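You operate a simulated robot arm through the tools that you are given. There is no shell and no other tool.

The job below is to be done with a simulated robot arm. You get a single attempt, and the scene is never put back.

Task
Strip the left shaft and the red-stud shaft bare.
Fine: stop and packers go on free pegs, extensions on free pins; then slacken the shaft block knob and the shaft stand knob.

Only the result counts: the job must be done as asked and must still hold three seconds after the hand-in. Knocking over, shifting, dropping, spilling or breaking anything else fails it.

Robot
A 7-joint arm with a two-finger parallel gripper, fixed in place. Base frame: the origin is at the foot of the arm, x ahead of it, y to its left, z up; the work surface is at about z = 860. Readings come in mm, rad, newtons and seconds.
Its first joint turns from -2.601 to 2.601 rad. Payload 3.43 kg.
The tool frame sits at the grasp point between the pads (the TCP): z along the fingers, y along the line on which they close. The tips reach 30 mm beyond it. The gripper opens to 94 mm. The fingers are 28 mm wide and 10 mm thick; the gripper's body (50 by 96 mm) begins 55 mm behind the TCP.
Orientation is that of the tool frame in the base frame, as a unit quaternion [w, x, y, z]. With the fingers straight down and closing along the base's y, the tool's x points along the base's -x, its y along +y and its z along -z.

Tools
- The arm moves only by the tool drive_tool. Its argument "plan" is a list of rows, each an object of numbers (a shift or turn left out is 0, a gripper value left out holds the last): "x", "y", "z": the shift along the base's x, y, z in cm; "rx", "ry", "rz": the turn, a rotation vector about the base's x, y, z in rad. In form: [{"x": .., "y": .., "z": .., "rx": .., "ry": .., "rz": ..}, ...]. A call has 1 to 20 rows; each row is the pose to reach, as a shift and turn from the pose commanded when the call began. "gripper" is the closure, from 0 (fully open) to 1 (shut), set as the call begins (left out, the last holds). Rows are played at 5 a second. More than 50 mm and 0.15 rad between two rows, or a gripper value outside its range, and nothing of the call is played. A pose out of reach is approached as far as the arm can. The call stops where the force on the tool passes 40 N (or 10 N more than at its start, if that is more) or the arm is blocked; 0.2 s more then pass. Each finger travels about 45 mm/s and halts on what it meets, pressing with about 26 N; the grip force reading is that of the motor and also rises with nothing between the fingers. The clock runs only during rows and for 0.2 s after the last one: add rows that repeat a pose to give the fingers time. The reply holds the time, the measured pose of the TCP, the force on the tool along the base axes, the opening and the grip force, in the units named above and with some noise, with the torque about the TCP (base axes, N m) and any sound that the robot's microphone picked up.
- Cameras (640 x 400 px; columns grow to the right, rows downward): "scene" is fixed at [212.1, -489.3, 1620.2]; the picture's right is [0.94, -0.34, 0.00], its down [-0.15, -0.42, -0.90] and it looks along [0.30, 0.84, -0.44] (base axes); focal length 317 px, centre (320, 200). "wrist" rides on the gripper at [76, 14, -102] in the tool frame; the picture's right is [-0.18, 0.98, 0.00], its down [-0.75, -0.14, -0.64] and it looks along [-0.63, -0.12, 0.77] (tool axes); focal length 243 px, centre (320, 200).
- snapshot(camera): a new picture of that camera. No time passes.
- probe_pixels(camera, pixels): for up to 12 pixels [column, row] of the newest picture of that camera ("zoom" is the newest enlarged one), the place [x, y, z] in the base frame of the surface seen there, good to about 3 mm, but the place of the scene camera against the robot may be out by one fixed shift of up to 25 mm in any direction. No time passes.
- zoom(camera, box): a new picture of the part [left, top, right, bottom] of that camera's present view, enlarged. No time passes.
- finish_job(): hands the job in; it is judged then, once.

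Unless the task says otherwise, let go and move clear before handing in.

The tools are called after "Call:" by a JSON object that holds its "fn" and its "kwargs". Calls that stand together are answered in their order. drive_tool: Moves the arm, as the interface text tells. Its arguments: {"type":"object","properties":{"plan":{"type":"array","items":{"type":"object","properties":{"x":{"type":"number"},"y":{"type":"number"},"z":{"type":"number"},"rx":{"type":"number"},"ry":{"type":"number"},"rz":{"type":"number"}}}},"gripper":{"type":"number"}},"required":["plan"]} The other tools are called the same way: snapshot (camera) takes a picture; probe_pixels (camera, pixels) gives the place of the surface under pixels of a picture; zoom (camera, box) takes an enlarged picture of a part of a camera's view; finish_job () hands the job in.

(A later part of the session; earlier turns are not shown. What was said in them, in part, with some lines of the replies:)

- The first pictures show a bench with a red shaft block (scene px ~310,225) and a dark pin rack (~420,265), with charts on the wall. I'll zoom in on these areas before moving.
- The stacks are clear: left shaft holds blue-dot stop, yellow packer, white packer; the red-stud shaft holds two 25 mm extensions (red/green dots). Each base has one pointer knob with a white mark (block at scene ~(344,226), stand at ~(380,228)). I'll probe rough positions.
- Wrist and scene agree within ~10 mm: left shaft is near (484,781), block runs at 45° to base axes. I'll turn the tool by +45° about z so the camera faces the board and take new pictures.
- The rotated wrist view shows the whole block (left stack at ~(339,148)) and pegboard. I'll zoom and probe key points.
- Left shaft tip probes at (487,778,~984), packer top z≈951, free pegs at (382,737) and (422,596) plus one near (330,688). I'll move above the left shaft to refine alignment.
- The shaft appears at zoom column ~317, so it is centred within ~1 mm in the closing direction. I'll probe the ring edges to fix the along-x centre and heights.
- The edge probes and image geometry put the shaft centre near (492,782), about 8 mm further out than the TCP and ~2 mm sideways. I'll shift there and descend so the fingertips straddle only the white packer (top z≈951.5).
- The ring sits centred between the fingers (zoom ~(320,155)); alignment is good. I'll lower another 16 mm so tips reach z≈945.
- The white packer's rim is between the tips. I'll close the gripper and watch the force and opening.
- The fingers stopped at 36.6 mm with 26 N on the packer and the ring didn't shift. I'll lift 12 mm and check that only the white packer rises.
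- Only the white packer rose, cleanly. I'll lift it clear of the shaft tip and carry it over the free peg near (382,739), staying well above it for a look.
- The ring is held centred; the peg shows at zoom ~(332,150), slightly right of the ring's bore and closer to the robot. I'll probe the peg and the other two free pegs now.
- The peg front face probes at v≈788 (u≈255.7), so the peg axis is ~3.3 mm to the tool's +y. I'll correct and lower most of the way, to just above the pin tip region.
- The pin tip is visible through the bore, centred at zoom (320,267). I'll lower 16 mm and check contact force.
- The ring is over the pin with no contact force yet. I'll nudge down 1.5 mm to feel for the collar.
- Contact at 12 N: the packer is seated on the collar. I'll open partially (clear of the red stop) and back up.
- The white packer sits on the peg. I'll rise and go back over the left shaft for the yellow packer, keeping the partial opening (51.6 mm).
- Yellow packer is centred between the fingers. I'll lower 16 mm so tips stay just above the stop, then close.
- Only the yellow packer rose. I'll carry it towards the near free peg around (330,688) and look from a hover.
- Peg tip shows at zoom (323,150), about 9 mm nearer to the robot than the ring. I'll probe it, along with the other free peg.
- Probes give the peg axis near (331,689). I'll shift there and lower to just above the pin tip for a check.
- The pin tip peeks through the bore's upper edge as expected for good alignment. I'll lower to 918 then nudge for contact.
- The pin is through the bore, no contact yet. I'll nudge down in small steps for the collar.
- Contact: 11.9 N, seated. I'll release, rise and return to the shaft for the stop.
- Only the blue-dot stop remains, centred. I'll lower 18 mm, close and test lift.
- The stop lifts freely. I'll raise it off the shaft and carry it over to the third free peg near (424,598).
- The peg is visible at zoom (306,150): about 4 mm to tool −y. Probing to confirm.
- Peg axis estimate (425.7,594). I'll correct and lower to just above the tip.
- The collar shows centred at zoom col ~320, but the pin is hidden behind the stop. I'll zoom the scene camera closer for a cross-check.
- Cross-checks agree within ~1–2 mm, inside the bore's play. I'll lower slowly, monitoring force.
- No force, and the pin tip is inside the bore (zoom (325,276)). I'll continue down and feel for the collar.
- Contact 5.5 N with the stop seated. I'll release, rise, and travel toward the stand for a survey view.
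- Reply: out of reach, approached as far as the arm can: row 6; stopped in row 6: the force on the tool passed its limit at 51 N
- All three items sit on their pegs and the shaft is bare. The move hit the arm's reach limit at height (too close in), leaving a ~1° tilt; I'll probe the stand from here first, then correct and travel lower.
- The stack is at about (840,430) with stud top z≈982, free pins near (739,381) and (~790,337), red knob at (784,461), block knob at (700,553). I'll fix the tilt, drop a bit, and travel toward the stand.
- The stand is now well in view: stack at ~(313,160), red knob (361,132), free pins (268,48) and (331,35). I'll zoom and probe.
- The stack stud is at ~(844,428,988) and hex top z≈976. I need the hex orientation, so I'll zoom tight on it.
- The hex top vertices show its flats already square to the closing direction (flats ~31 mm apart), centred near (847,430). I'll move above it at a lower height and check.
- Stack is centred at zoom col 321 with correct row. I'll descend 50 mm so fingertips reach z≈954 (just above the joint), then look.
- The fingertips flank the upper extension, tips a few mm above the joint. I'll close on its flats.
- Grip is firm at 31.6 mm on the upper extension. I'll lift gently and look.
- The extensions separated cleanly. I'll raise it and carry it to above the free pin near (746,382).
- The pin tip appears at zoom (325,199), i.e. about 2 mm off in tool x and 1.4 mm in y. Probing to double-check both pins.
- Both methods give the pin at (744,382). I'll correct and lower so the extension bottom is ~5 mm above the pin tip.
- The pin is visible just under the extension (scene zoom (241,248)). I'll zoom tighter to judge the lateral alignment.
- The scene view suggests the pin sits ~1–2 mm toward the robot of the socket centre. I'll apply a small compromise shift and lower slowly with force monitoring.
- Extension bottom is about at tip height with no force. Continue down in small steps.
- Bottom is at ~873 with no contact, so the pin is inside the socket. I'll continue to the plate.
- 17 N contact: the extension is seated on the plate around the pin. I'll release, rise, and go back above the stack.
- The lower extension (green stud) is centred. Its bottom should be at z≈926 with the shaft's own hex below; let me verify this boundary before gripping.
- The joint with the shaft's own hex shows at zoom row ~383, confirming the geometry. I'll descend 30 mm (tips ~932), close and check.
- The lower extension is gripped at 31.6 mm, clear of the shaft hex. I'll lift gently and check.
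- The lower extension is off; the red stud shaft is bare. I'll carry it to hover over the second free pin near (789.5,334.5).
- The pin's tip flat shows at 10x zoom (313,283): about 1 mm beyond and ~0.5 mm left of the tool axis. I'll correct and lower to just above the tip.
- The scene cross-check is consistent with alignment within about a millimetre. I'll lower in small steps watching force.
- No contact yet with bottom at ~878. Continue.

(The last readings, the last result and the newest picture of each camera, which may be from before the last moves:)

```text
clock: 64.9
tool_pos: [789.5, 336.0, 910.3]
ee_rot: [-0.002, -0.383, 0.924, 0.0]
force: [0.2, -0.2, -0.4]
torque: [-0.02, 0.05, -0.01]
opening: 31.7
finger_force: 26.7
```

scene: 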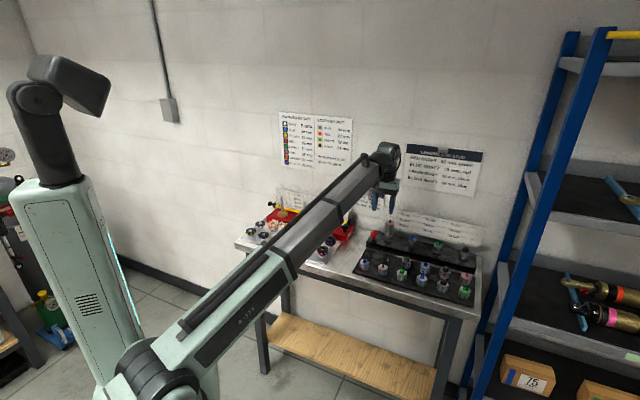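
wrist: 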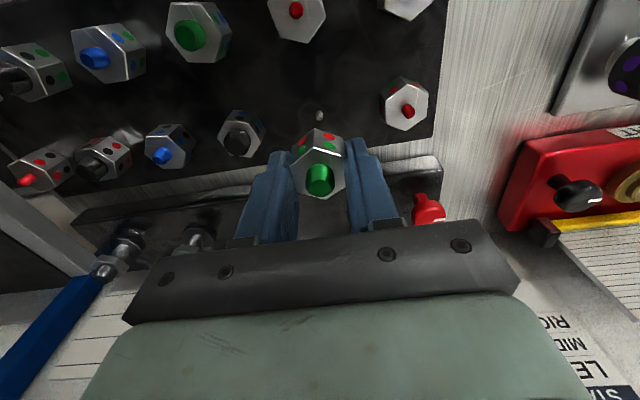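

The pin is entering (bottom ~874) without force. Continue toward the plate.

Call:
{"fn": "drive_tool", "kwargs": {"plan": [{"z": -0.1}, {"z": -0.2}, {"z": -0.3}, {"z": -0.3}]}}

Call:
{"fn": "drive_tool", "kwargs": {"plan": [{"z": -0.06}, {"z": -0.12}, {"z": -0.12}]}}

```text
clock: 65.9
tool_pos: [790.7, 334.2, 906.9]
ee_rot: [-0.002, -0.384, 0.923, -0.001]
force: [0.8, 0.0, -0.9]
torque: [0.06, -0.02, 0.03]
opening: 31.6
finger_force: 26.4
```

```text
clock: 66.7
tool_pos: [790.6, 335.1, 907.2]
ee_rot: [0.0, -0.383, 0.924, -0.001]
force: [0.9, -0.2, 6.2]
torque: [0.0, 0.06, 0.03]
opening: 31.5
finger_force: 26.4
```

Contact of 6 N at bottom ≈ plate height. I'll verify visually before releasing.

Call:
{"fn": "zoom", "kwargs": {"camera": "scene", "box": [375, 240, 410, 268]}}

Call:
{"fn": "drive_tool", "kwargs": {"plan": [{"z": -0.06}, {"z": -0.06}]}}

```text
14.29 times, centred on (392, 254) of scene
```

zoom: 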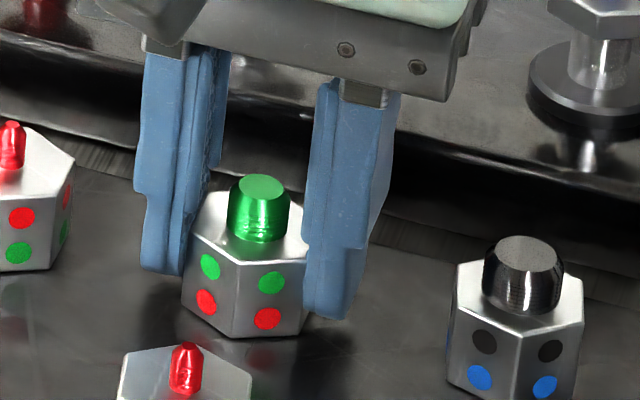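

```text
clock: 67.3
tool_pos: [789.8, 334.5, 906.4]
ee_rot: [0.0, -0.383, 0.924, -0.002]
force: [1.8, 0.0, 16.2]
torque: [-0.01, 0.04, -0.01]
opening: 31.8
finger_force: 26.2
```

Seated firmly (16 N). I'll release, rise, and move toward the red stand knob for a closer look.

Call:
{"fn": "drive_tool", "kwargs": {"plan": [{}, {}, {}], "gripper": 0.45}}

Call:
{"fn": "drive_tool", "kwargs": {"plan": [{"z": 4}, {"z": 8}, {"z": 12}, {"x": 0.2, "y": 4, "z": 12}, {"x": 0.4, "y": 8, "z": 12}, {"x": 0.6, "y": 12, "z": 12}, {"x": 0.6, "y": 12.5, "z": 12}, {"x": 0.6, "y": 12.5, "z": 12}]}}

Call:
{"fn": "snapshot", "kwargs": {"camera": "wrist"}}

Call:
{"fn": "zoom", "kwargs": {"camera": "wrist", "box": [240, 80, 400, 180]}}

Call:
{"fn": "zoom", "kwargs": {"camera": "scene", "box": [350, 210, 420, 275]}}

```text
clock: 68.1
tool_pos: [790.3, 335.6, 906.8]
ee_rot: [-0.002, -0.384, 0.923, -0.001]
force: [0.2, -0.2, 0.4]
torque: [0.01, -0.01, -0.03]
opening: 51.8
finger_force: 0.0
```

```text
clock: 69.9
tool_pos: [795.8, 459.2, 1024.2]
ee_rot: [-0.002, -0.384, 0.923, -0.001]
force: [-0.5, -0.2, 0.1]
torque: [0.0, 0.01, 0.01]
opening: 51.7
finger_force: 0.0
```

```text
taken
```

wrist: 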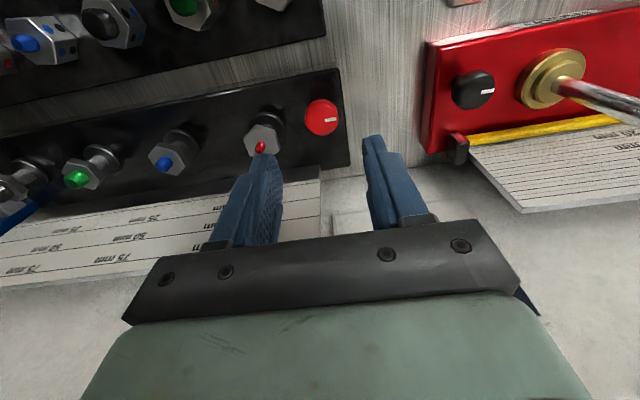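

```text
4.00 times, centred on (320, 130) of wrist
```

zoom: 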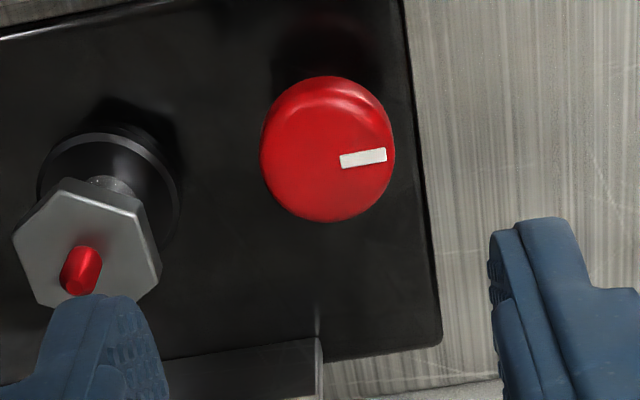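

```text
6.15 times, centred on (385, 242) of scene
```

zoom: 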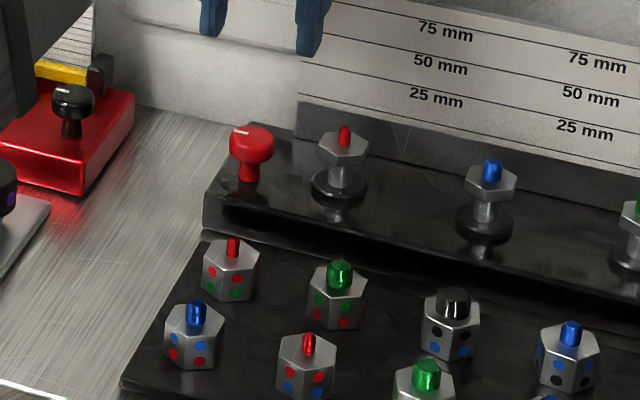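

Both extensions stand on pins and the red shaft is bare. The red knob is ~28 mm wide, centred near (798,463), top z≈923. I'll pre-rotate the tool clockwise (−0.75 rad) above it to leave turning range, with a narrower opening.

Call:
{"fn": "drive_tool", "kwargs": {"plan": [{"x": 0.13, "y": 0.3, "rz": -0.14}, {"x": 0.13, "y": 0.3, "z": -1, "rz": -0.28}, {"x": 0.13, "y": 0.3, "z": -2, "rz": -0.42}, {"x": 0.13, "y": 0.3, "z": -3, "rz": -0.56}, {"x": 0.13, "y": 0.3, "z": -4, "rz": -0.7}, {"x": 0.13, "y": 0.3, "z": -5, "rz": -0.75}, {"x": 0.13, "y": 0.3, "z": -5, "rz": -0.75}], "gripper": 0.55}}

Call:
{"fn": "zoom", "kwargs": {"camera": "wrist", "box": [200, 80, 440, 230]}}

Call:
{"fn": "zoom", "kwargs": {"camera": "scene", "box": [350, 190, 420, 245]}}

```text
clock: 71.5
tool_pos: [797.0, 462.6, 975.6]
ee_rot: [-0.002, -0.018, 1.0, 0.0]
force: [-0.3, 0.3, -0.3]
torque: [0.01, -0.01, 0.0]
opening: 42.4
finger_force: 0.1
```

```text
2.67 times, centred on (320, 155) of wrist
```

zoom: 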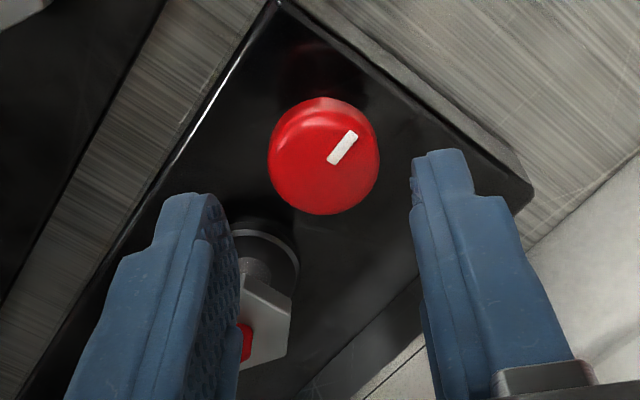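

```text
7.27 times, centred on (385, 218) of scene
```

zoom: 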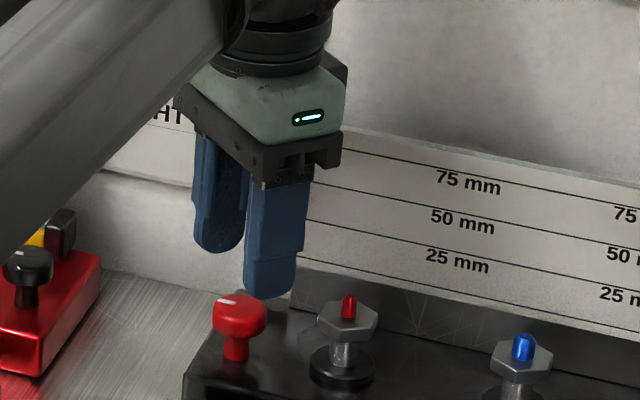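

The knob is centred between the fingers within ~1 mm. I'll nudge +1.2 mm in y and lower 34 mm to straddle its head, then look.

Call:
{"fn": "drive_tool", "kwargs": {"plan": [{"y": 0.12, "z": -1.2}, {"y": 0.12, "z": -2.4}, {"y": 0.12, "z": -3.4}, {"y": 0.12, "z": -3.4}]}}

Call:
{"fn": "zoom", "kwargs": {"camera": "wrist", "box": [200, 80, 440, 230]}}

Call:
{"fn": "zoom", "kwargs": {"camera": "scene", "box": [360, 205, 410, 245]}}

```text
clock: 72.5
tool_pos: [796.8, 463.6, 940.7]
ee_rot: [-0.001, -0.018, 1.0, 0.0]
force: [0.6, 1.4, 0.2]
torque: [-0.03, 0.01, -0.02]
opening: 42.2
finger_force: 0.1
```

```text
2.67 times, centred on (320, 155) of wrist
```

zoom: 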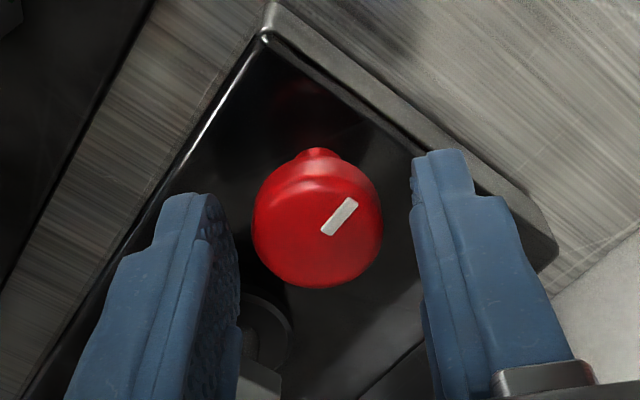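

```text
10.00 times, centred on (385, 225) of scene
```

zoom: 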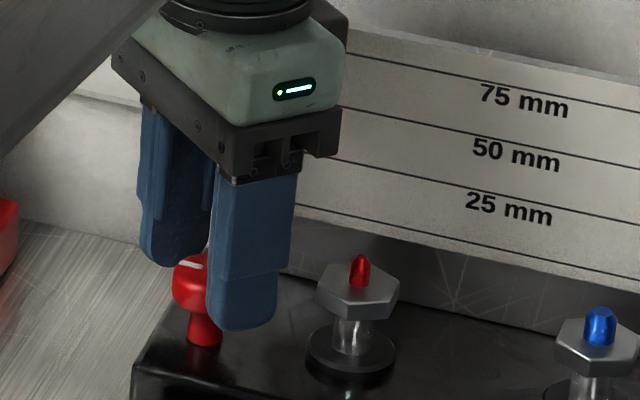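

The knob head sits between the pads. I'll close on it.

Call:
{"fn": "drive_tool", "kwargs": {"plan": [{}, {}, {}, {}], "gripper": 1}}

Call:
{"fn": "drive_tool", "kwargs": {"plan": [{"rz": 0.1}, {"rz": 0.2}, {"rz": 0.2}]}}

Call:
{"fn": "zoom", "kwargs": {"camera": "wrist", "box": [200, 80, 440, 230]}}

```text
clock: 73.5
tool_pos: [798.1, 463.0, 941.7]
ee_rot: [-0.002, -0.018, 1.0, -0.001]
force: [1.1, -7.5, -1.1]
torque: [-0.28, -0.01, -0.01]
opening: 28.5
finger_force: 45.0
```

```text
clock: 74.3
tool_pos: [797.0, 462.8, 941.4]
ee_rot: [-0.001, -0.119, 0.993, -0.001]
force: [-1.3, -13.6, -2.9]
torque: [-0.39, -0.06, -0.03]
opening: 28.8
finger_force: 45.3
```

```text
2.67 times, centred on (320, 155) of wrist
```

zoom: 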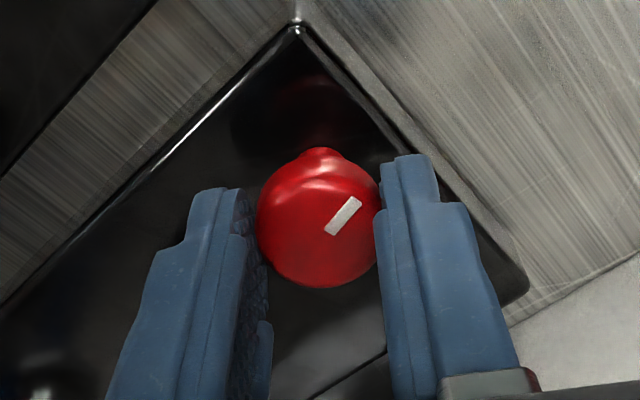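

The knob turns with the gripper (mark keeps its position in the gripper view); there's a ~10 N sideways load, so I'll shift ~0.7 mm to relieve it and then continue counter-clockwise.

Call:
{"fn": "drive_tool", "kwargs": {"plan": [{"y": -0.04}, {"y": -0.08}, {"y": -0.08}]}}

Call:
{"fn": "drive_tool", "kwargs": {"plan": [{"rz": 0.1}, {"rz": 0.2}, {"rz": 0.3}, {"rz": 0.4}, {"rz": 0.4}]}}

```text
clock: 75.1
tool_pos: [797.5, 462.8, 941.7]
ee_rot: [-0.002, -0.118, 0.993, -0.001]
force: [-2.3, -10.6, -4.3]
torque: [-0.34, 0.23, -0.02]
opening: 28.5
finger_force: 45.1
```

```text
clock: 76.3
tool_pos: [798.2, 462.2, 941.8]
ee_rot: [-0.001, -0.314, 0.949, 0.0]
force: [-1.4, -9.1, -2.4]
torque: [-0.28, -0.01, 0.0]
opening: 28.8
finger_force: 44.9
```

Turning smoothly (0.6 rad so far, low torque). Continue counter-clockwise.

Call:
{"fn": "drive_tool", "kwargs": {"plan": [{"rz": 0.1}, {"rz": 0.2}, {"rz": 0.3}, {"rz": 0.4}, {"rz": 0.5}, {"rz": 0.6}, {"rz": 0.6}]}}

Call:
{"fn": "snapshot", "kwargs": {"camera": "wrist"}}

Call:
{"fn": "zoom", "kwargs": {"camera": "scene", "box": [360, 205, 410, 245]}}

```text
clock: 77.9
tool_pos: [797.4, 462.2, 941.5]
ee_rot: [-0.001, -0.581, 0.814, -0.002]
force: [3.9, -18.4, -1.6]
torque: [-0.38, -0.1, -0.04]
opening: 28.7
finger_force: 45.6
```

```text
taken
```

wrist: 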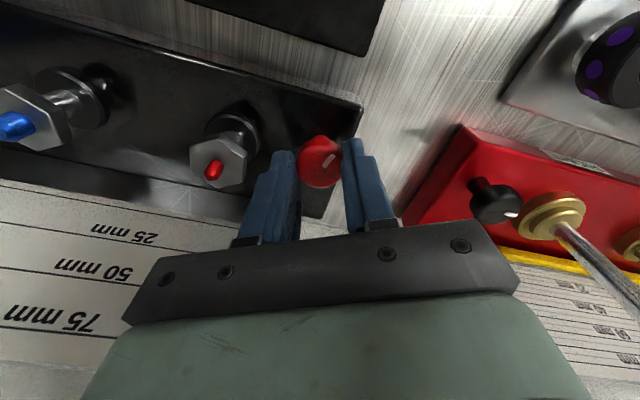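

```text
10.00 times, centred on (385, 225) of scene
```

zoom: 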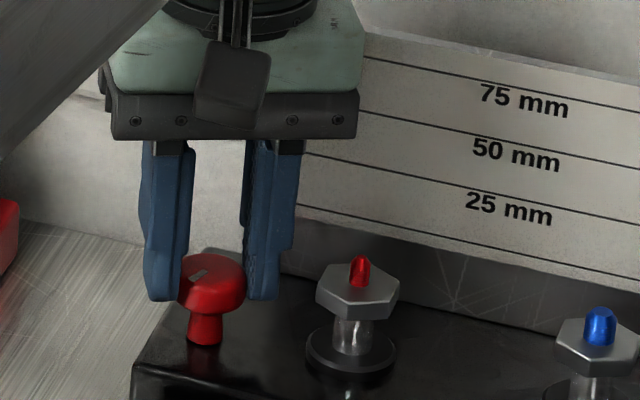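

The knob has turned ~70° CCW with no resisting torque but a −18 N y load remains; I'll relieve 1 mm in −y and keep turning to find a stop.

Call:
{"fn": "drive_tool", "kwargs": {"plan": [{"y": -0.05}, {"y": -0.1}, {"y": -0.1}]}}

Call:
{"fn": "drive_tool", "kwargs": {"plan": [{"rz": 0.1}, {"rz": 0.2}, {"rz": 0.3}, {"rz": 0.4}, {"rz": 0.4}]}}

```text
clock: 78.7
tool_pos: [798.6, 462.6, 940.7]
ee_rot: [0.0, -0.58, 0.815, -0.001]
force: [6.9, -9.4, 0.0]
torque: [-0.89, -0.06, -0.01]
opening: 28.8
finger_force: 44.8
```

```text
clock: 79.9
tool_pos: [798.0, 463.2, 942.0]
ee_rot: [0.0, 0.731, -0.683, 0.001]
force: [14.1, -2.9, 0.7]
torque: [0.04, -0.4, 0.01]
opening: 28.6
finger_force: 44.5
```

1.6 rad turned. I'll relieve the +x load slightly and continue.

Call:
{"fn": "drive_tool", "kwargs": {"plan": [{"x": 0.04}, {"x": 0.08}, {"x": 0.08}]}}

Call:
{"fn": "drive_tool", "kwargs": {"plan": [{"rz": 0.1}, {"rz": 0.2}, {"rz": 0.3}, {"rz": 0.4}, {"rz": 0.5}, {"rz": 0.5}]}}

Call:
{"fn": "zoom", "kwargs": {"camera": "wrist", "box": [200, 80, 440, 230]}}

Call:
{"fn": "zoom", "kwargs": {"camera": "scene", "box": [350, 190, 420, 245]}}

```text
clock: 80.7
tool_pos: [799.3, 463.0, 941.2]
ee_rot: [0.001, 0.73, -0.683, 0.0]
force: [11.6, -1.6, 1.9]
torque: [0.19, -0.35, -0.03]
opening: 28.8
finger_force: 45.1
```

```text
clock: 82.1
tool_pos: [798.9, 463.4, 942.0]
ee_rot: [0.001, 0.877, -0.48, 0.001]
force: [14.1, 2.5, 7.7]
torque: [0.15, -0.38, -0.03]
opening: 28.6
finger_force: 44.8
```

```text
2.67 times, centred on (320, 155) of wrist
```

zoom: 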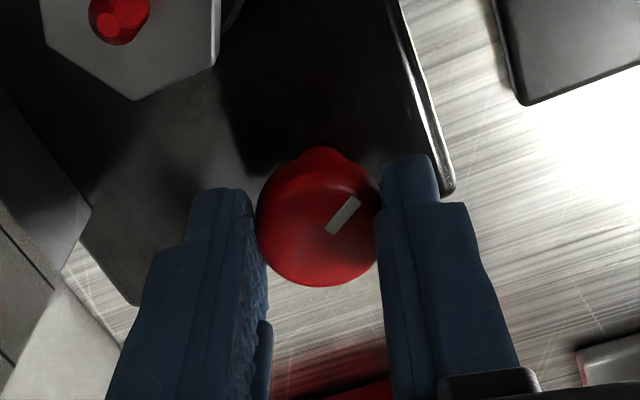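

```text
7.27 times, centred on (385, 218) of scene
```

zoom: 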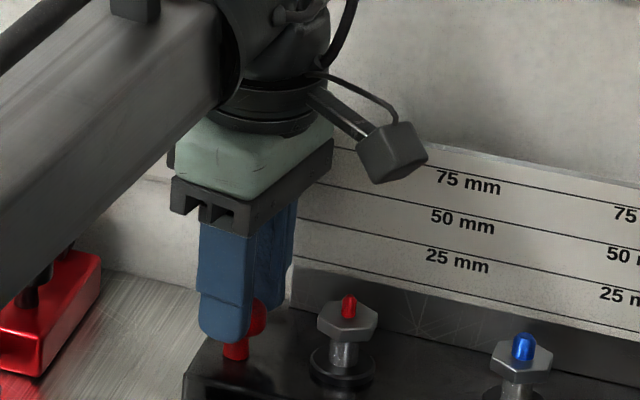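

The knob has followed 2.1 rad (~120°) with no stop. I'll continue a further 0.5 rad, keeping the camera clear of the board, to make it plainly slack.

Call:
{"fn": "drive_tool", "kwargs": {"plan": [{"x": 0.05, "rz": 0.1}, {"x": 0.05, "rz": 0.2}, {"x": 0.05, "rz": 0.3}, {"x": 0.05, "rz": 0.4}, {"x": 0.05, "rz": 0.5}, {"x": 0.05, "rz": 0.5}]}}

Call:
{"fn": "zoom", "kwargs": {"camera": "wrist", "box": [200, 80, 440, 230]}}

Call:
{"fn": "zoom", "kwargs": {"camera": "scene", "box": [350, 190, 420, 245]}}

```text
clock: 83.5
tool_pos: [798.9, 463.2, 941.7]
ee_rot: [0.0, 0.969, -0.249, 0.003]
force: [14.7, 9.2, 10.7]
torque: [0.41, -0.2, 0.0]
opening: 28.6
finger_force: 45.2
```

```text
2.67 times, centred on (320, 155) of wrist
```

zoom: 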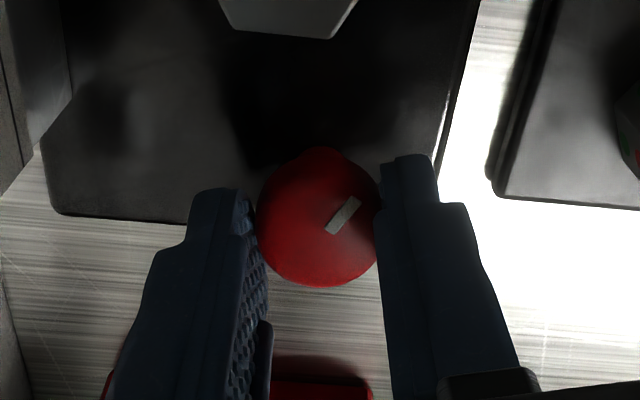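

```text
7.27 times, centred on (385, 218) of scene
```

zoom: 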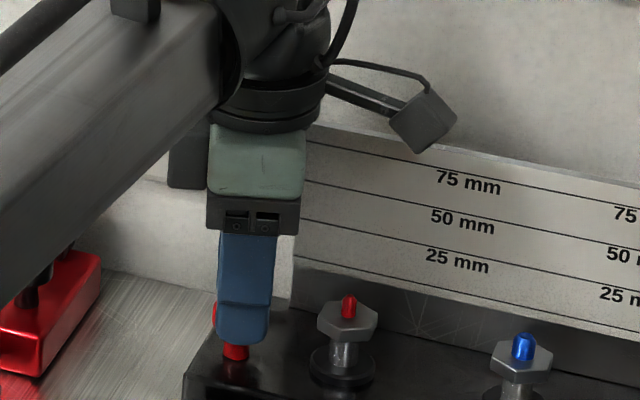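

The knob is at ~150° CCW; a mild upward push suggests it's unwinding. I'll release and rise, then view its mark.

Call:
{"fn": "drive_tool", "kwargs": {"plan": [{}, {}, {}], "gripper": 0.55}}

Call:
{"fn": "drive_tool", "kwargs": {"plan": [{"z": 2}, {"z": 5}, {"z": 8}, {"z": 8}]}}

Call:
{"fn": "zoom", "kwargs": {"camera": "scene", "box": [350, 190, 420, 245]}}

Call:
{"fn": "snapshot", "kwargs": {"camera": "wrist"}}

```text
clock: 84.3
tool_pos: [798.7, 461.7, 940.2]
ee_rot: [0.0, 0.968, -0.249, 0.002]
force: [-0.5, 0.0, -0.2]
torque: [0.01, -0.02, 0.01]
opening: 42.2
finger_force: 0.0
```

```text
clock: 85.3
tool_pos: [799.8, 462.1, 1022.8]
ee_rot: [0.0, 0.968, -0.25, 0.001]
force: [-0.5, -0.2, -0.2]
torque: [0.0, 0.02, 0.02]
opening: 42.3
finger_force: 0.0
```

```text
7.27 times, centred on (385, 218) of scene
```

zoom: 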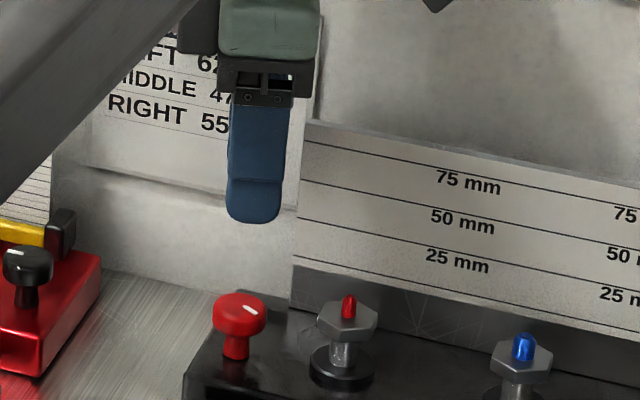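

```text
taken
```

wrist: 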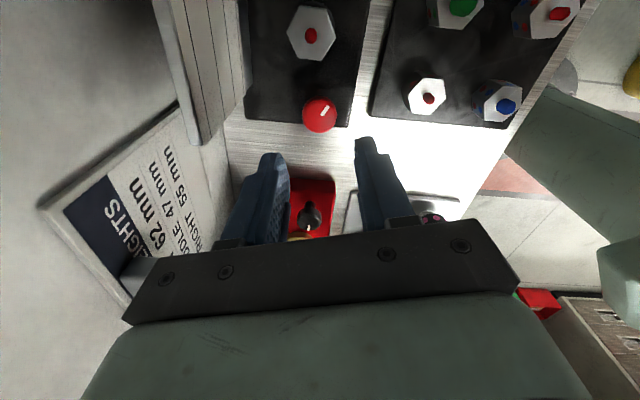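

The red knob's mark now points right (turned ~150° CCW). Next is the block knob: I'll rotate the tool back while moving at height over to ~(704,545) for a look.

Call:
{"fn": "drive_tool", "kwargs": {"plan": [{"rz": -0.14}, {"rz": -0.28}, {"rz": -0.42}, {"rz": -0.56}, {"rz": -0.7}, {"rz": -0.84}, {"x": -0.8, "y": 0.7, "rz": -0.98}, {"x": -1.6, "y": 1.4, "rz": -1.12}, {"x": -2.4, "y": 2.1, "rz": -1.26}, {"x": -3.2, "y": 2.8, "rz": -1.4}, {"x": -4, "y": 3.5, "rz": -1.54}, {"x": -4.8, "y": 4.2, "rz": -1.68}, {"x": -5.6, "y": 4.9, "rz": -1.82}, {"x": -6.4, "y": 5.6, "rz": -1.85}, {"x": -7.2, "y": 6.3, "rz": -1.85}, {"x": -8, "y": 7, "rz": -1.85}, {"x": -9.5, "y": 8.2, "rz": -1.85}, {"x": -9.5, "y": 8.2, "rz": -1.85}]}}

Call:
{"fn": "snapshot", "kwargs": {"camera": "wrist"}}

Call:
{"fn": "zoom", "kwargs": {"camera": "wrist", "box": [200, 60, 440, 210]}}

Call:
{"fn": "zoom", "kwargs": {"camera": "scene", "box": [300, 190, 420, 265]}}

```text
clock: 89.1
tool_pos: [703.8, 544.8, 1020.7]
ee_rot: [-0.002, -0.383, 0.924, -0.001]
force: [0.5, 0.5, 0.0]
torque: [-0.01, 0.02, -0.03]
opening: 42.4
finger_force: 0.0
```

```text
taken
```

wrist: 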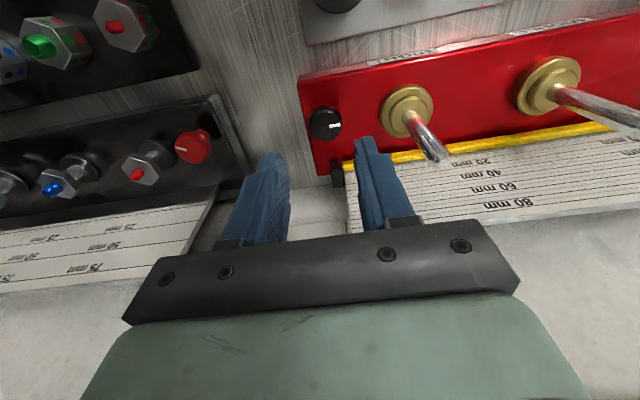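

```text
2.67 times, centred on (320, 135) of wrist
```

zoom: 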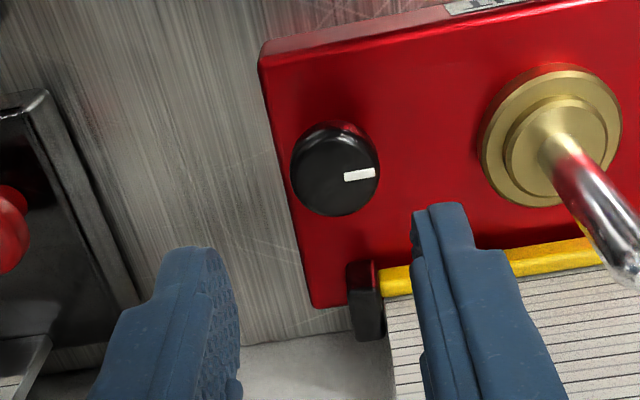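

```text
5.33 times, centred on (360, 228) of scene
```

zoom: 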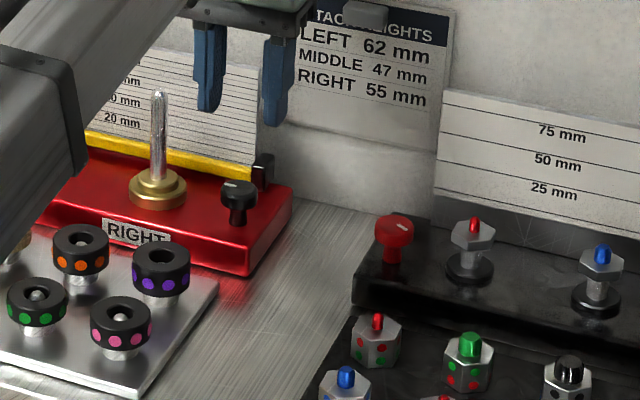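

The black block knob is at zoom (336,172), mark still pointing right (+u). I'll probe the knob, rail, clamp and shaft for clearances.

Call:
{"fn": "probe_pixels", "kwargs": {"camera": "zoom", "pixels": [[330, 180], [336, 150], [300, 170], [372, 160], [336, 205], [360, 270], [372, 285], [365, 320], [400, 275], [540, 262], [560, 180], [420, 180]]}}

```text
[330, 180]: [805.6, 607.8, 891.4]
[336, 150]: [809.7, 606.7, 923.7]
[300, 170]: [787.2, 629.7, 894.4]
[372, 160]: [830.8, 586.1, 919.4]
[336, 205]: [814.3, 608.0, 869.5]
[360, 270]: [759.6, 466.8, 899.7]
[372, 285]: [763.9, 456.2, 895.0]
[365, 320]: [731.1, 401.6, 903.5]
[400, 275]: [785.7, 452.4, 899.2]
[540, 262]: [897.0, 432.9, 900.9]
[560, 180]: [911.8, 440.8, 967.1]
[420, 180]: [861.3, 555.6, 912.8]
```

Those probes applied to the scene zoom; I'll redo the wrist zoom and probe it.

Call:
{"fn": "zoom", "kwargs": {"camera": "wrist", "box": [200, 60, 440, 210]}}

Call:
{"fn": "probe_pixels", "kwargs": {"camera": "zoom", "pixels": [[325, 175], [336, 150], [300, 170], [372, 160], [336, 205], [360, 270], [372, 285], [365, 320], [400, 275], [540, 262], [520, 80], [420, 180]]}}

```text
2.67 times, centred on (320, 135) of wrist
```

zoom: 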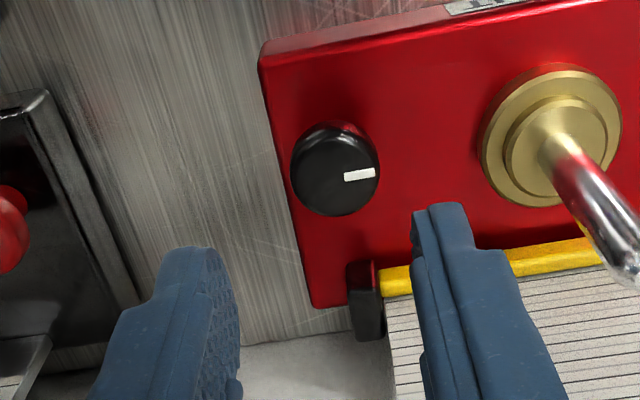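

```text
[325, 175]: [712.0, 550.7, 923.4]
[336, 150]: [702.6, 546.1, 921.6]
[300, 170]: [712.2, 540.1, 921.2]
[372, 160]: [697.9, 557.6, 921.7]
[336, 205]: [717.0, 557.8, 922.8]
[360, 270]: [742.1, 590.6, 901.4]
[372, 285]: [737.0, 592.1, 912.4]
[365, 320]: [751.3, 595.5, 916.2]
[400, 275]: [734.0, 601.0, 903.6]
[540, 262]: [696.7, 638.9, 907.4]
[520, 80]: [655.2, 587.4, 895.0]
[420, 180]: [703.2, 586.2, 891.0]
```

Block knob centre is (707,551.5), top z≈922; rail and clamp are ≥46 mm away, gland 60 mm away. I'll rotate −0.75 rad, move over it and drop to 975.

Call:
{"fn": "drive_tool", "kwargs": {"plan": [{"x": 0.1, "y": 0.3, "rz": -0.14}, {"x": 0.29, "y": 0.7, "z": -1, "rz": -0.28}, {"x": 0.29, "y": 0.7, "z": -2, "rz": -0.42}, {"x": 0.29, "y": 0.7, "z": -3, "rz": -0.56}, {"x": 0.29, "y": 0.7, "z": -4, "rz": -0.7}, {"x": 0.29, "y": 0.7, "z": -4.7, "rz": -0.75}, {"x": 0.29, "y": 0.7, "z": -4.7, "rz": -0.75}]}}

Call:
{"fn": "zoom", "kwargs": {"camera": "wrist", "box": [200, 80, 440, 230]}}

```text
clock: 90.7
tool_pos: [705.9, 552.5, 973.5]
ee_rot: [-0.002, -0.019, 1.0, -0.001]
force: [-0.6, 1.3, 0.6]
torque: [0.0, 0.06, 0.03]
opening: 42.0
finger_force: 0.1
```

```text
2.67 times, centred on (320, 155) of wrist
```

zoom: 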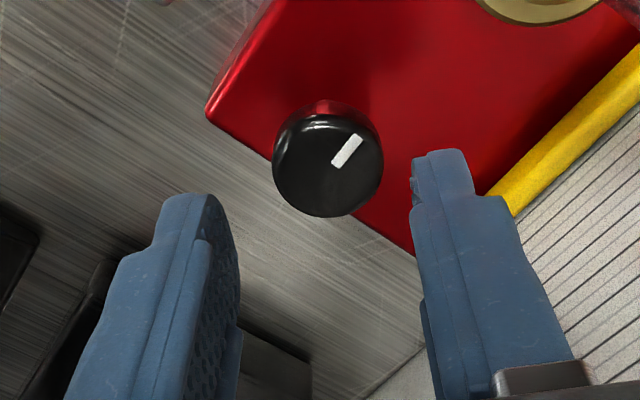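

The knob is centred within ~1 mm by comparison with the red one. I'll shift 1.5 mm in x and lower to straddle the head.

Call:
{"fn": "drive_tool", "kwargs": {"plan": [{"x": 0.15, "z": -1.2}, {"x": 0.15, "z": -2.4}, {"x": 0.15, "z": -3.4}, {"x": 0.15, "z": -3.4}]}}

Call:
{"fn": "zoom", "kwargs": {"camera": "wrist", "box": [200, 80, 440, 230]}}

Call:
{"fn": "zoom", "kwargs": {"camera": "scene", "box": [315, 200, 375, 250]}}

```text
clock: 91.7
tool_pos: [708.7, 551.7, 940.5]
ee_rot: [-0.001, -0.018, 1.0, -0.001]
force: [-0.1, -0.8, 0.5]
torque: [0.01, -0.01, -0.01]
opening: 42.7
finger_force: 0.0
```

```text
2.67 times, centred on (320, 155) of wrist
```

zoom: 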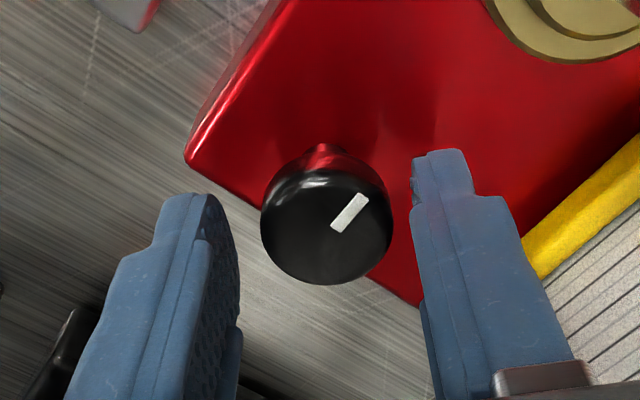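

```text
8.00 times, centred on (345, 225) of scene
```

zoom: 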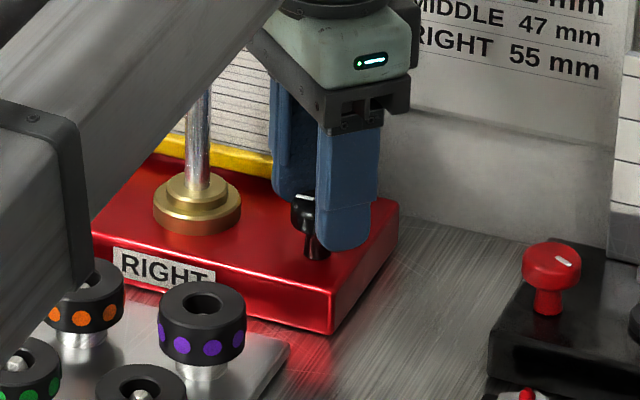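

The knob sits between the pads about centred. I'll close and check the side load.

Call:
{"fn": "drive_tool", "kwargs": {"plan": [{"y": 0.04}, {"y": 0.04}, {"y": 0.04}, {"y": 0.04}], "gripper": 1}}

Call:
{"fn": "zoom", "kwargs": {"camera": "wrist", "box": [200, 80, 440, 230]}}

```text
clock: 92.7
tool_pos: [708.7, 552.0, 940.4]
ee_rot: [0.0, -0.019, 1.0, 0.001]
force: [2.3, 13.2, 0.7]
torque: [0.45, -0.04, -0.04]
opening: 28.9
finger_force: 45.4
```

```text
2.67 times, centred on (320, 155) of wrist
```

zoom: 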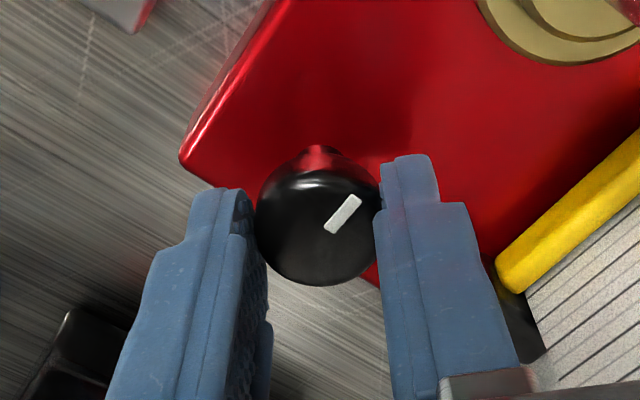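

+13 N in y: I'll shift +0.9 mm in y to relieve, then begin turning counter-clockwise.

Call:
{"fn": "drive_tool", "kwargs": {"plan": [{"y": 0.05}, {"y": 0.09}, {"y": 0.09}]}}

Call:
{"fn": "drive_tool", "kwargs": {"plan": [{"rz": 0.1}, {"rz": 0.2}, {"rz": 0.3}, {"rz": 0.4}, {"rz": 0.5}, {"rz": 0.5}]}}

```text
clock: 93.5
tool_pos: [707.5, 552.7, 940.4]
ee_rot: [-0.001, -0.019, 1.0, -0.001]
force: [3.6, 11.6, -0.9]
torque: [0.3, -0.14, -0.03]
opening: 28.6
finger_force: 44.5
```

```text
clock: 94.9
tool_pos: [707.7, 552.7, 940.4]
ee_rot: [-0.001, -0.266, 0.964, -0.001]
force: [5.5, 8.8, 2.5]
torque: [0.2, -0.14, -0.01]
opening: 28.7
finger_force: 45.1
```

Turning fine with low loads (0.5 rad). Continue.

Call:
{"fn": "drive_tool", "kwargs": {"plan": [{"y": 0.03, "rz": 0.1}, {"y": 0.05, "rz": 0.2}, {"y": 0.05, "rz": 0.3}, {"y": 0.05, "rz": 0.4}, {"y": 0.05, "rz": 0.5}, {"y": 0.05, "rz": 0.6}, {"y": 0.05, "rz": 0.6}]}}

Call:
{"fn": "drive_tool", "kwargs": {"plan": [{"rz": 0.1}, {"rz": 0.2}, {"rz": 0.3}, {"rz": 0.4}, {"rz": 0.5}, {"rz": 0.5}]}}

Call:
{"fn": "snapshot", "kwargs": {"camera": "wrist"}}

Call:
{"fn": "zoom", "kwargs": {"camera": "scene", "box": [315, 190, 375, 240]}}

```text
clock: 96.5
tool_pos: [708.2, 553.4, 940.6]
ee_rot: [0.0, -0.539, 0.842, -0.002]
force: [7.9, 4.1, 5.3]
torque: [-0.06, -0.13, 0.01]
opening: 28.7
finger_force: 44.9
```

```text
clock: 97.9
tool_pos: [708.1, 552.6, 941.3]
ee_rot: [0.001, 0.731, -0.683, 0.002]
force: [9.0, 1.8, 9.8]
torque: [-0.07, -0.27, -0.02]
opening: 28.7
finger_force: 45.0
```

```text
taken
```

wrist: 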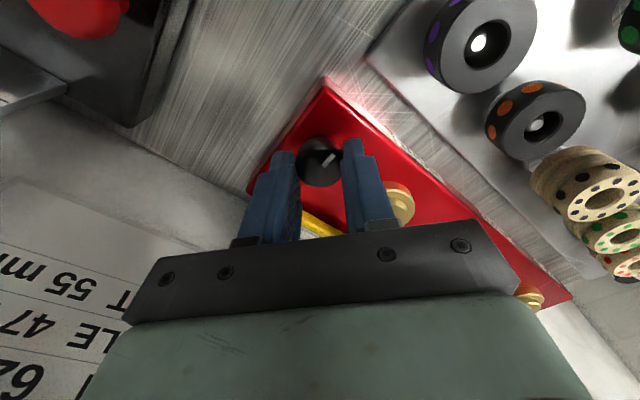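

```text
8.00 times, centred on (345, 215) of scene
```

zoom: 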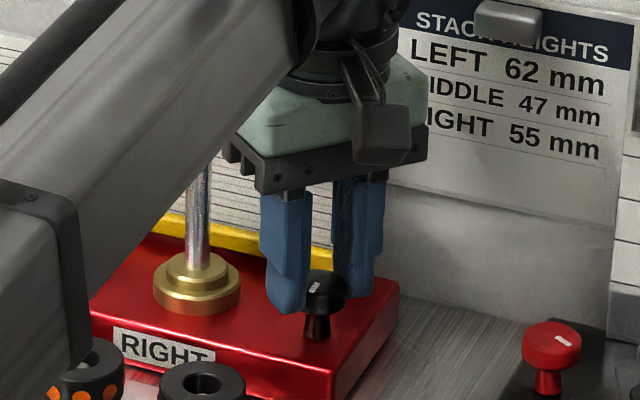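

1.6 rad turned, mark following. I'll ease 0.5 mm up and continue to ~2.6 rad.

Call:
{"fn": "drive_tool", "kwargs": {"plan": [{"x": 0.04, "z": 0.05, "rz": 0.1}, {"x": 0.04, "z": 0.05, "rz": 0.2}, {"x": 0.04, "z": 0.05, "rz": 0.3}, {"x": 0.04, "z": 0.05, "rz": 0.4}, {"x": 0.04, "z": 0.05, "rz": 0.5}, {"x": 0.04, "z": 0.05, "rz": 0.5}]}}

Call:
{"fn": "drive_tool", "kwargs": {"plan": [{"rz": 0.1}, {"rz": 0.2}, {"rz": 0.3}, {"rz": 0.4}, {"rz": 0.5}, {"rz": 0.5}]}}

Call:
{"fn": "zoom", "kwargs": {"camera": "wrist", "box": [200, 80, 440, 230]}}

Call:
{"fn": "zoom", "kwargs": {"camera": "scene", "box": [315, 190, 375, 240]}}

```text
clock: 99.3
tool_pos: [708.7, 553.5, 940.3]
ee_rot: [0.001, 0.877, -0.481, 0.002]
force: [8.3, -0.4, 4.5]
torque: [-0.08, -0.31, 0.02]
opening: 28.6
finger_force: 45.2
```

```text
clock: 100.7
tool_pos: [709.3, 552.6, 940.8]
ee_rot: [0.0, 0.969, -0.249, 0.001]
force: [11.0, -0.5, 7.9]
torque: [0.08, -0.16, 0.02]
opening: 28.7
finger_force: 44.8
```

```text
2.67 times, centred on (320, 155) of wrist
```

zoom: 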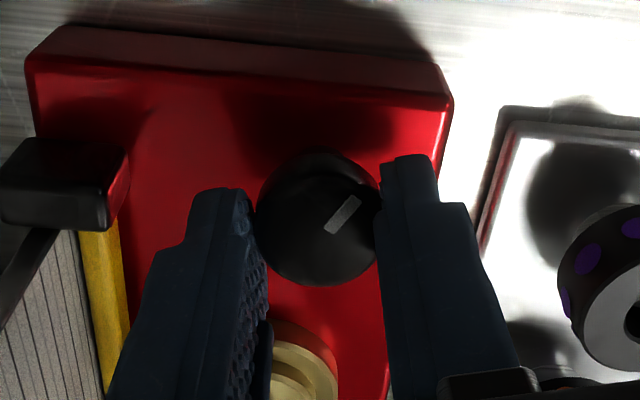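

```text
8.00 times, centred on (345, 215) of scene
```

zoom: 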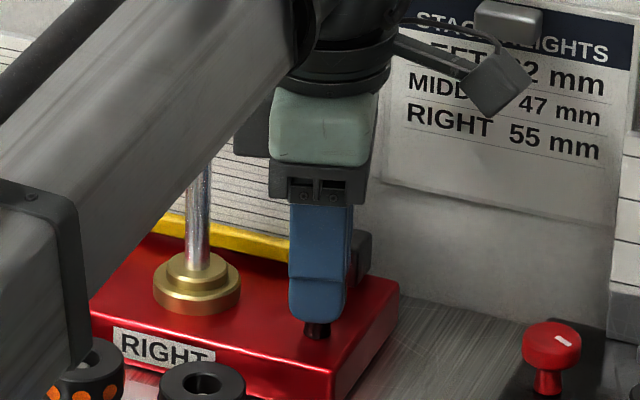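

Both knobs are turned ~150° CCW. I'll release, rise clear and inspect everything.

Call:
{"fn": "drive_tool", "kwargs": {"plan": [{}, {}, {}], "gripper": 0.55}}

Call:
{"fn": "drive_tool", "kwargs": {"plan": [{"z": 2}, {"z": 5}, {"z": 9}, {"z": 9}]}}

Call:
{"fn": "drive_tool", "kwargs": {"plan": [{"rz": -0.14}, {"rz": -0.28}, {"rz": -0.42}, {"rz": -0.56}, {"rz": -0.7}, {"rz": -0.84}, {"rz": -0.98}, {"rz": -1.12}, {"rz": -1.26}, {"rz": -1.4}, {"rz": -1.54}, {"rz": -1.68}, {"rz": -1.82}, {"rz": -1.85}, {"x": -2, "y": 1, "z": 1, "rz": -1.85}, {"x": -4, "y": 2, "z": 2, "rz": -1.85}, {"x": -8, "y": 4, "z": 3, "rz": -1.85}, {"x": -8, "y": 4, "z": 3, "rz": -1.85}]}}

Call:
{"fn": "snapshot", "kwargs": {"camera": "wrist"}}

Call:
{"fn": "snapshot", "kwargs": {"camera": "scene"}}

Call:
{"fn": "zoom", "kwargs": {"camera": "scene", "box": [230, 180, 370, 268]}}

Call:
{"fn": "zoom", "kwargs": {"camera": "scene", "box": [345, 200, 495, 310]}}

```text
clock: 101.5
tool_pos: [707.7, 552.1, 940.6]
ee_rot: [0.001, 0.968, -0.249, 0.001]
force: [-0.7, 0.4, -1.0]
torque: [0.03, 0.01, 0.01]
opening: 42.2
finger_force: 0.0
```

```text
clock: 102.5
tool_pos: [708.1, 552.8, 1031.2]
ee_rot: [0.001, 0.968, -0.249, 0.002]
force: [0.1, 0.2, 0.5]
torque: [0.03, 0.02, -0.02]
opening: 42.3
finger_force: 0.1
```

```text
clock: 106.3
tool_pos: [627.9, 591.9, 1061.6]
ee_rot: [-0.002, -0.383, 0.924, 0.0]
force: [-0.9, -0.8, 0.3]
torque: [0.01, -0.04, 0.0]
opening: 42.5
finger_force: 0.1
```

```text
taken
```

wrist: 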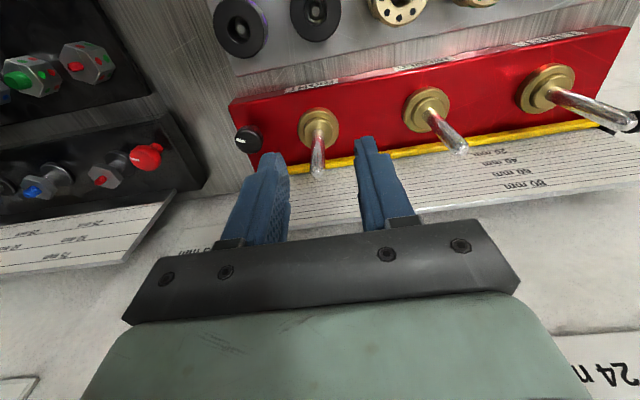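

```text
taken
```

scene: 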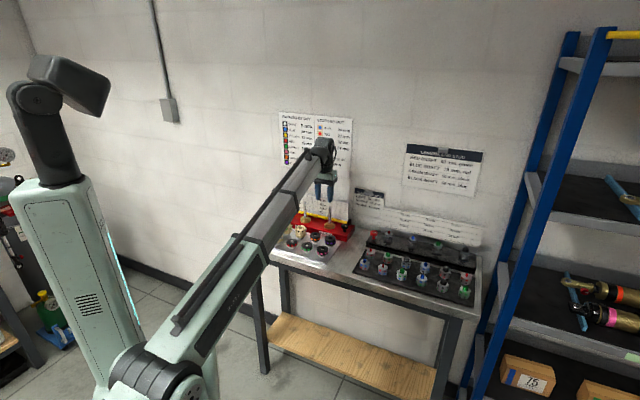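

```text
4.55 times, centred on (300, 224) of scene
```

zoom: 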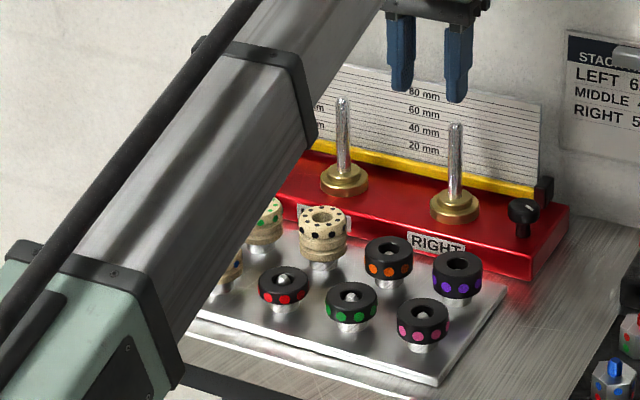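

```text
3.64 times, centred on (420, 255) of scene
```

zoom: 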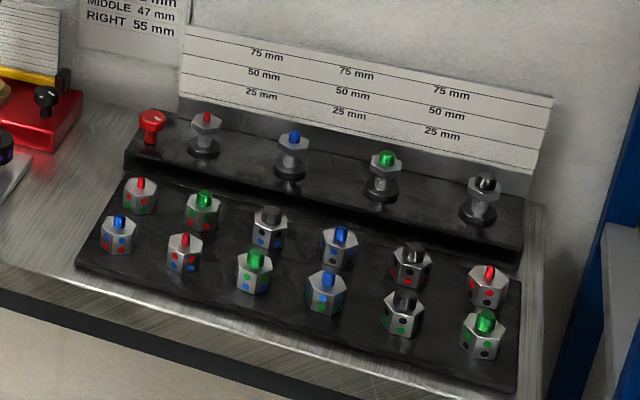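

The stand shows the red shaft bare and both extensions on pins. I'll inspect the knob marks and then the pegboard.

Call:
{"fn": "zoom", "kwargs": {"camera": "scene", "box": [335, 215, 395, 250]}}

Call:
{"fn": "zoom", "kwargs": {"camera": "wrist", "box": [60, 100, 300, 220]}}

Call:
{"fn": "drive_tool", "kwargs": {"plan": [{"x": -4, "y": 2, "z": 1}, {"x": -8, "y": 4, "z": 2}, {"x": -12, "y": 7, "z": 3}, {"x": -15, "y": 10, "z": 3}, {"x": -15, "y": 10, "z": 3}]}}

Call:
{"fn": "snapshot", "kwargs": {"camera": "wrist"}}

Call:
{"fn": "zoom", "kwargs": {"camera": "scene", "box": [230, 180, 370, 268]}}

```text
10.67 times, centred on (365, 232) of scene
```

zoom: 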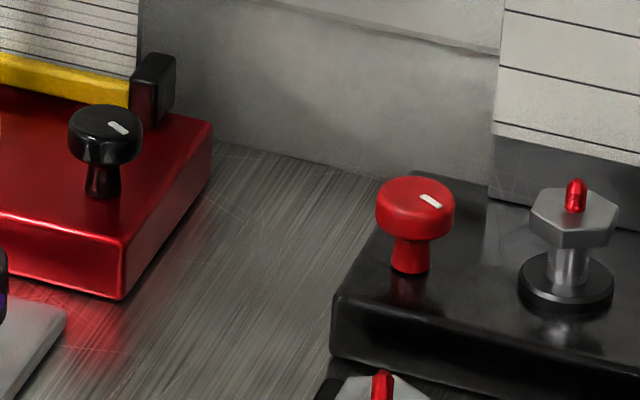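

```text
2.67 times, centred on (180, 160) of wrist
```

zoom: 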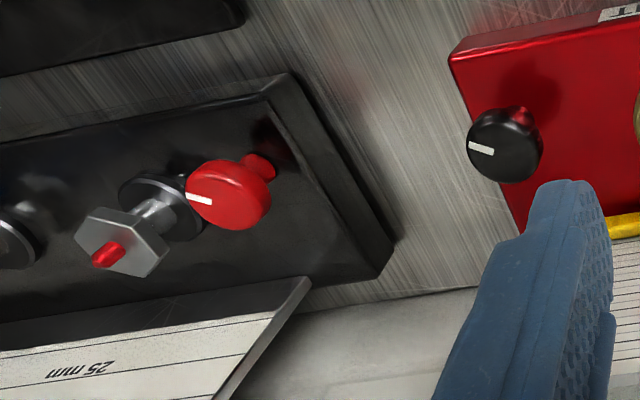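

```text
refused: row 3 steps farther than a row can; nothing moved
```

```text
taken
```

wrist: 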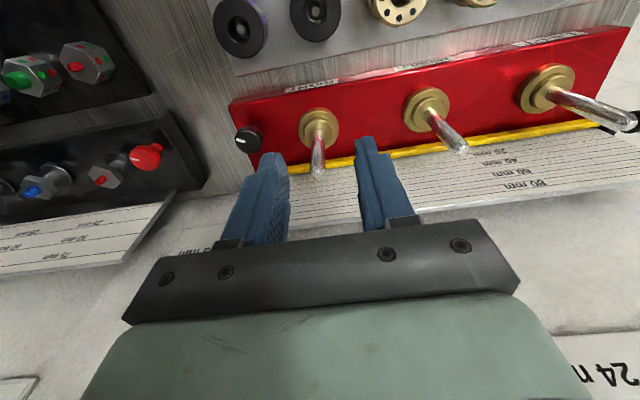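

```text
4.55 times, centred on (300, 224) of scene
```

zoom: 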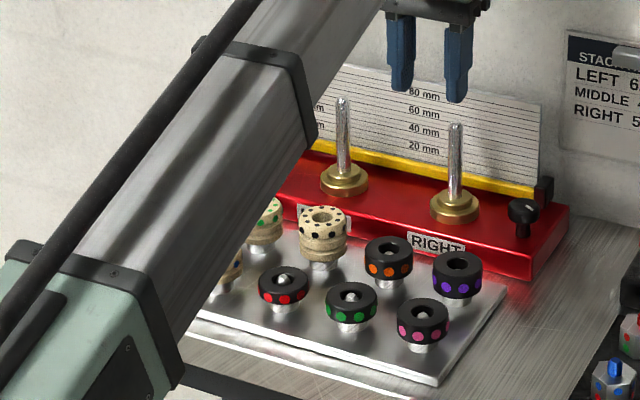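

Both marks now point right (turned ~150° CCW). That last move was refused for step size; I'll redo it with smaller steps to view the pegboard.

Call:
{"fn": "drive_tool", "kwargs": {"plan": [{"x": -3.5, "y": 2, "z": 1}, {"x": -7, "y": 4, "z": 2}, {"x": -10.5, "y": 6, "z": 3}, {"x": -14, "y": 8, "z": 3}, {"x": -17, "y": 9.5, "z": 3}, {"x": -17, "y": 9.5, "z": 3}]}}

Call:
{"fn": "snapshot", "kwargs": {"camera": "wrist"}}

Call:
{"fn": "zoom", "kwargs": {"camera": "wrist", "box": [200, 0, 520, 200]}}

Call:
{"fn": "zoom", "kwargs": {"camera": "scene", "box": [230, 180, 370, 268]}}

```text
clock: 107.7
tool_pos: [457.8, 688.1, 1090.2]
ee_rot: [-0.001, -0.384, 0.923, -0.001]
force: [-0.6, 0.0, -0.3]
torque: [-0.02, 0.01, 0.03]
opening: 42.2
finger_force: 0.1
```

```text
taken
```

wrist: 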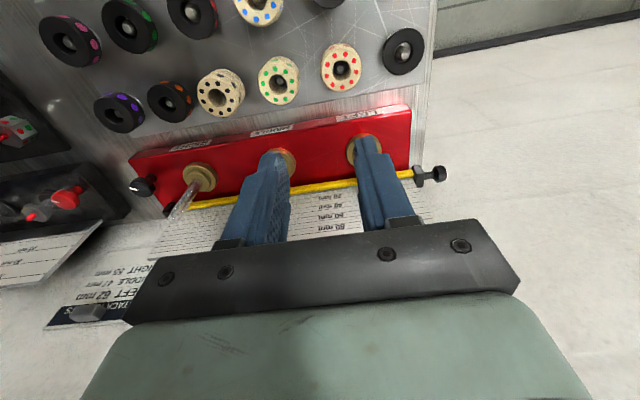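

```text
2.00 times, centred on (360, 100) of wrist
```

zoom: 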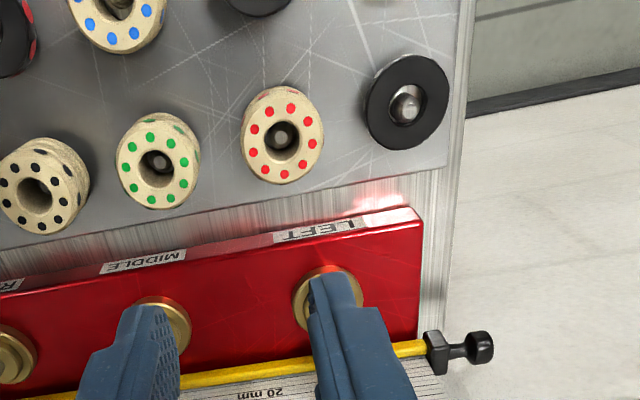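

```text
4.55 times, centred on (300, 224) of scene
```

zoom: 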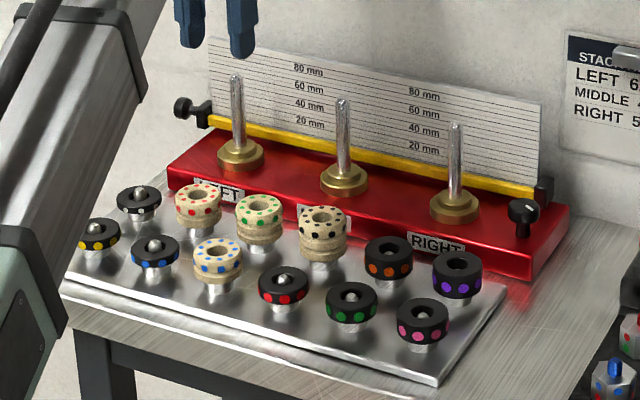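

The left shaft is bare, with the white and yellow packers and the blue-dot stop on pegs (scene zoom ~(140,200), (100,235), (217,258)). The red-stud shaft is bare with both extensions on pins, both knobs are slackened, nothing else has moved, and the arm is clear. I'm handing in.

Call:
{"fn": "finish_job", "kwargs": {}}

```text
The job is handed in.
```

The left shaft and the red-stud shaft are both stripped bare, and the job is handed in. I don't have the judge's result.

- **Left shaft:** the white packer, the yellow packer and the blue-dot stop are each seated on a free peg.
- **Red-stud shaft:** both extensions stand on free pins.
- **Knobs:** I turned the shaft block knob and the shaft stand knob about 150° counter-clockwise each. Neither reached a stop. The task gave no amount, so "slack" is my reading of it.

The final pictures show nothing else shifted or knocked over. The gripper is open and clear of the bench parts. Early on, one high move overreached and tripped the force limit well above the bench. It left a slight tool tilt, which I corrected.
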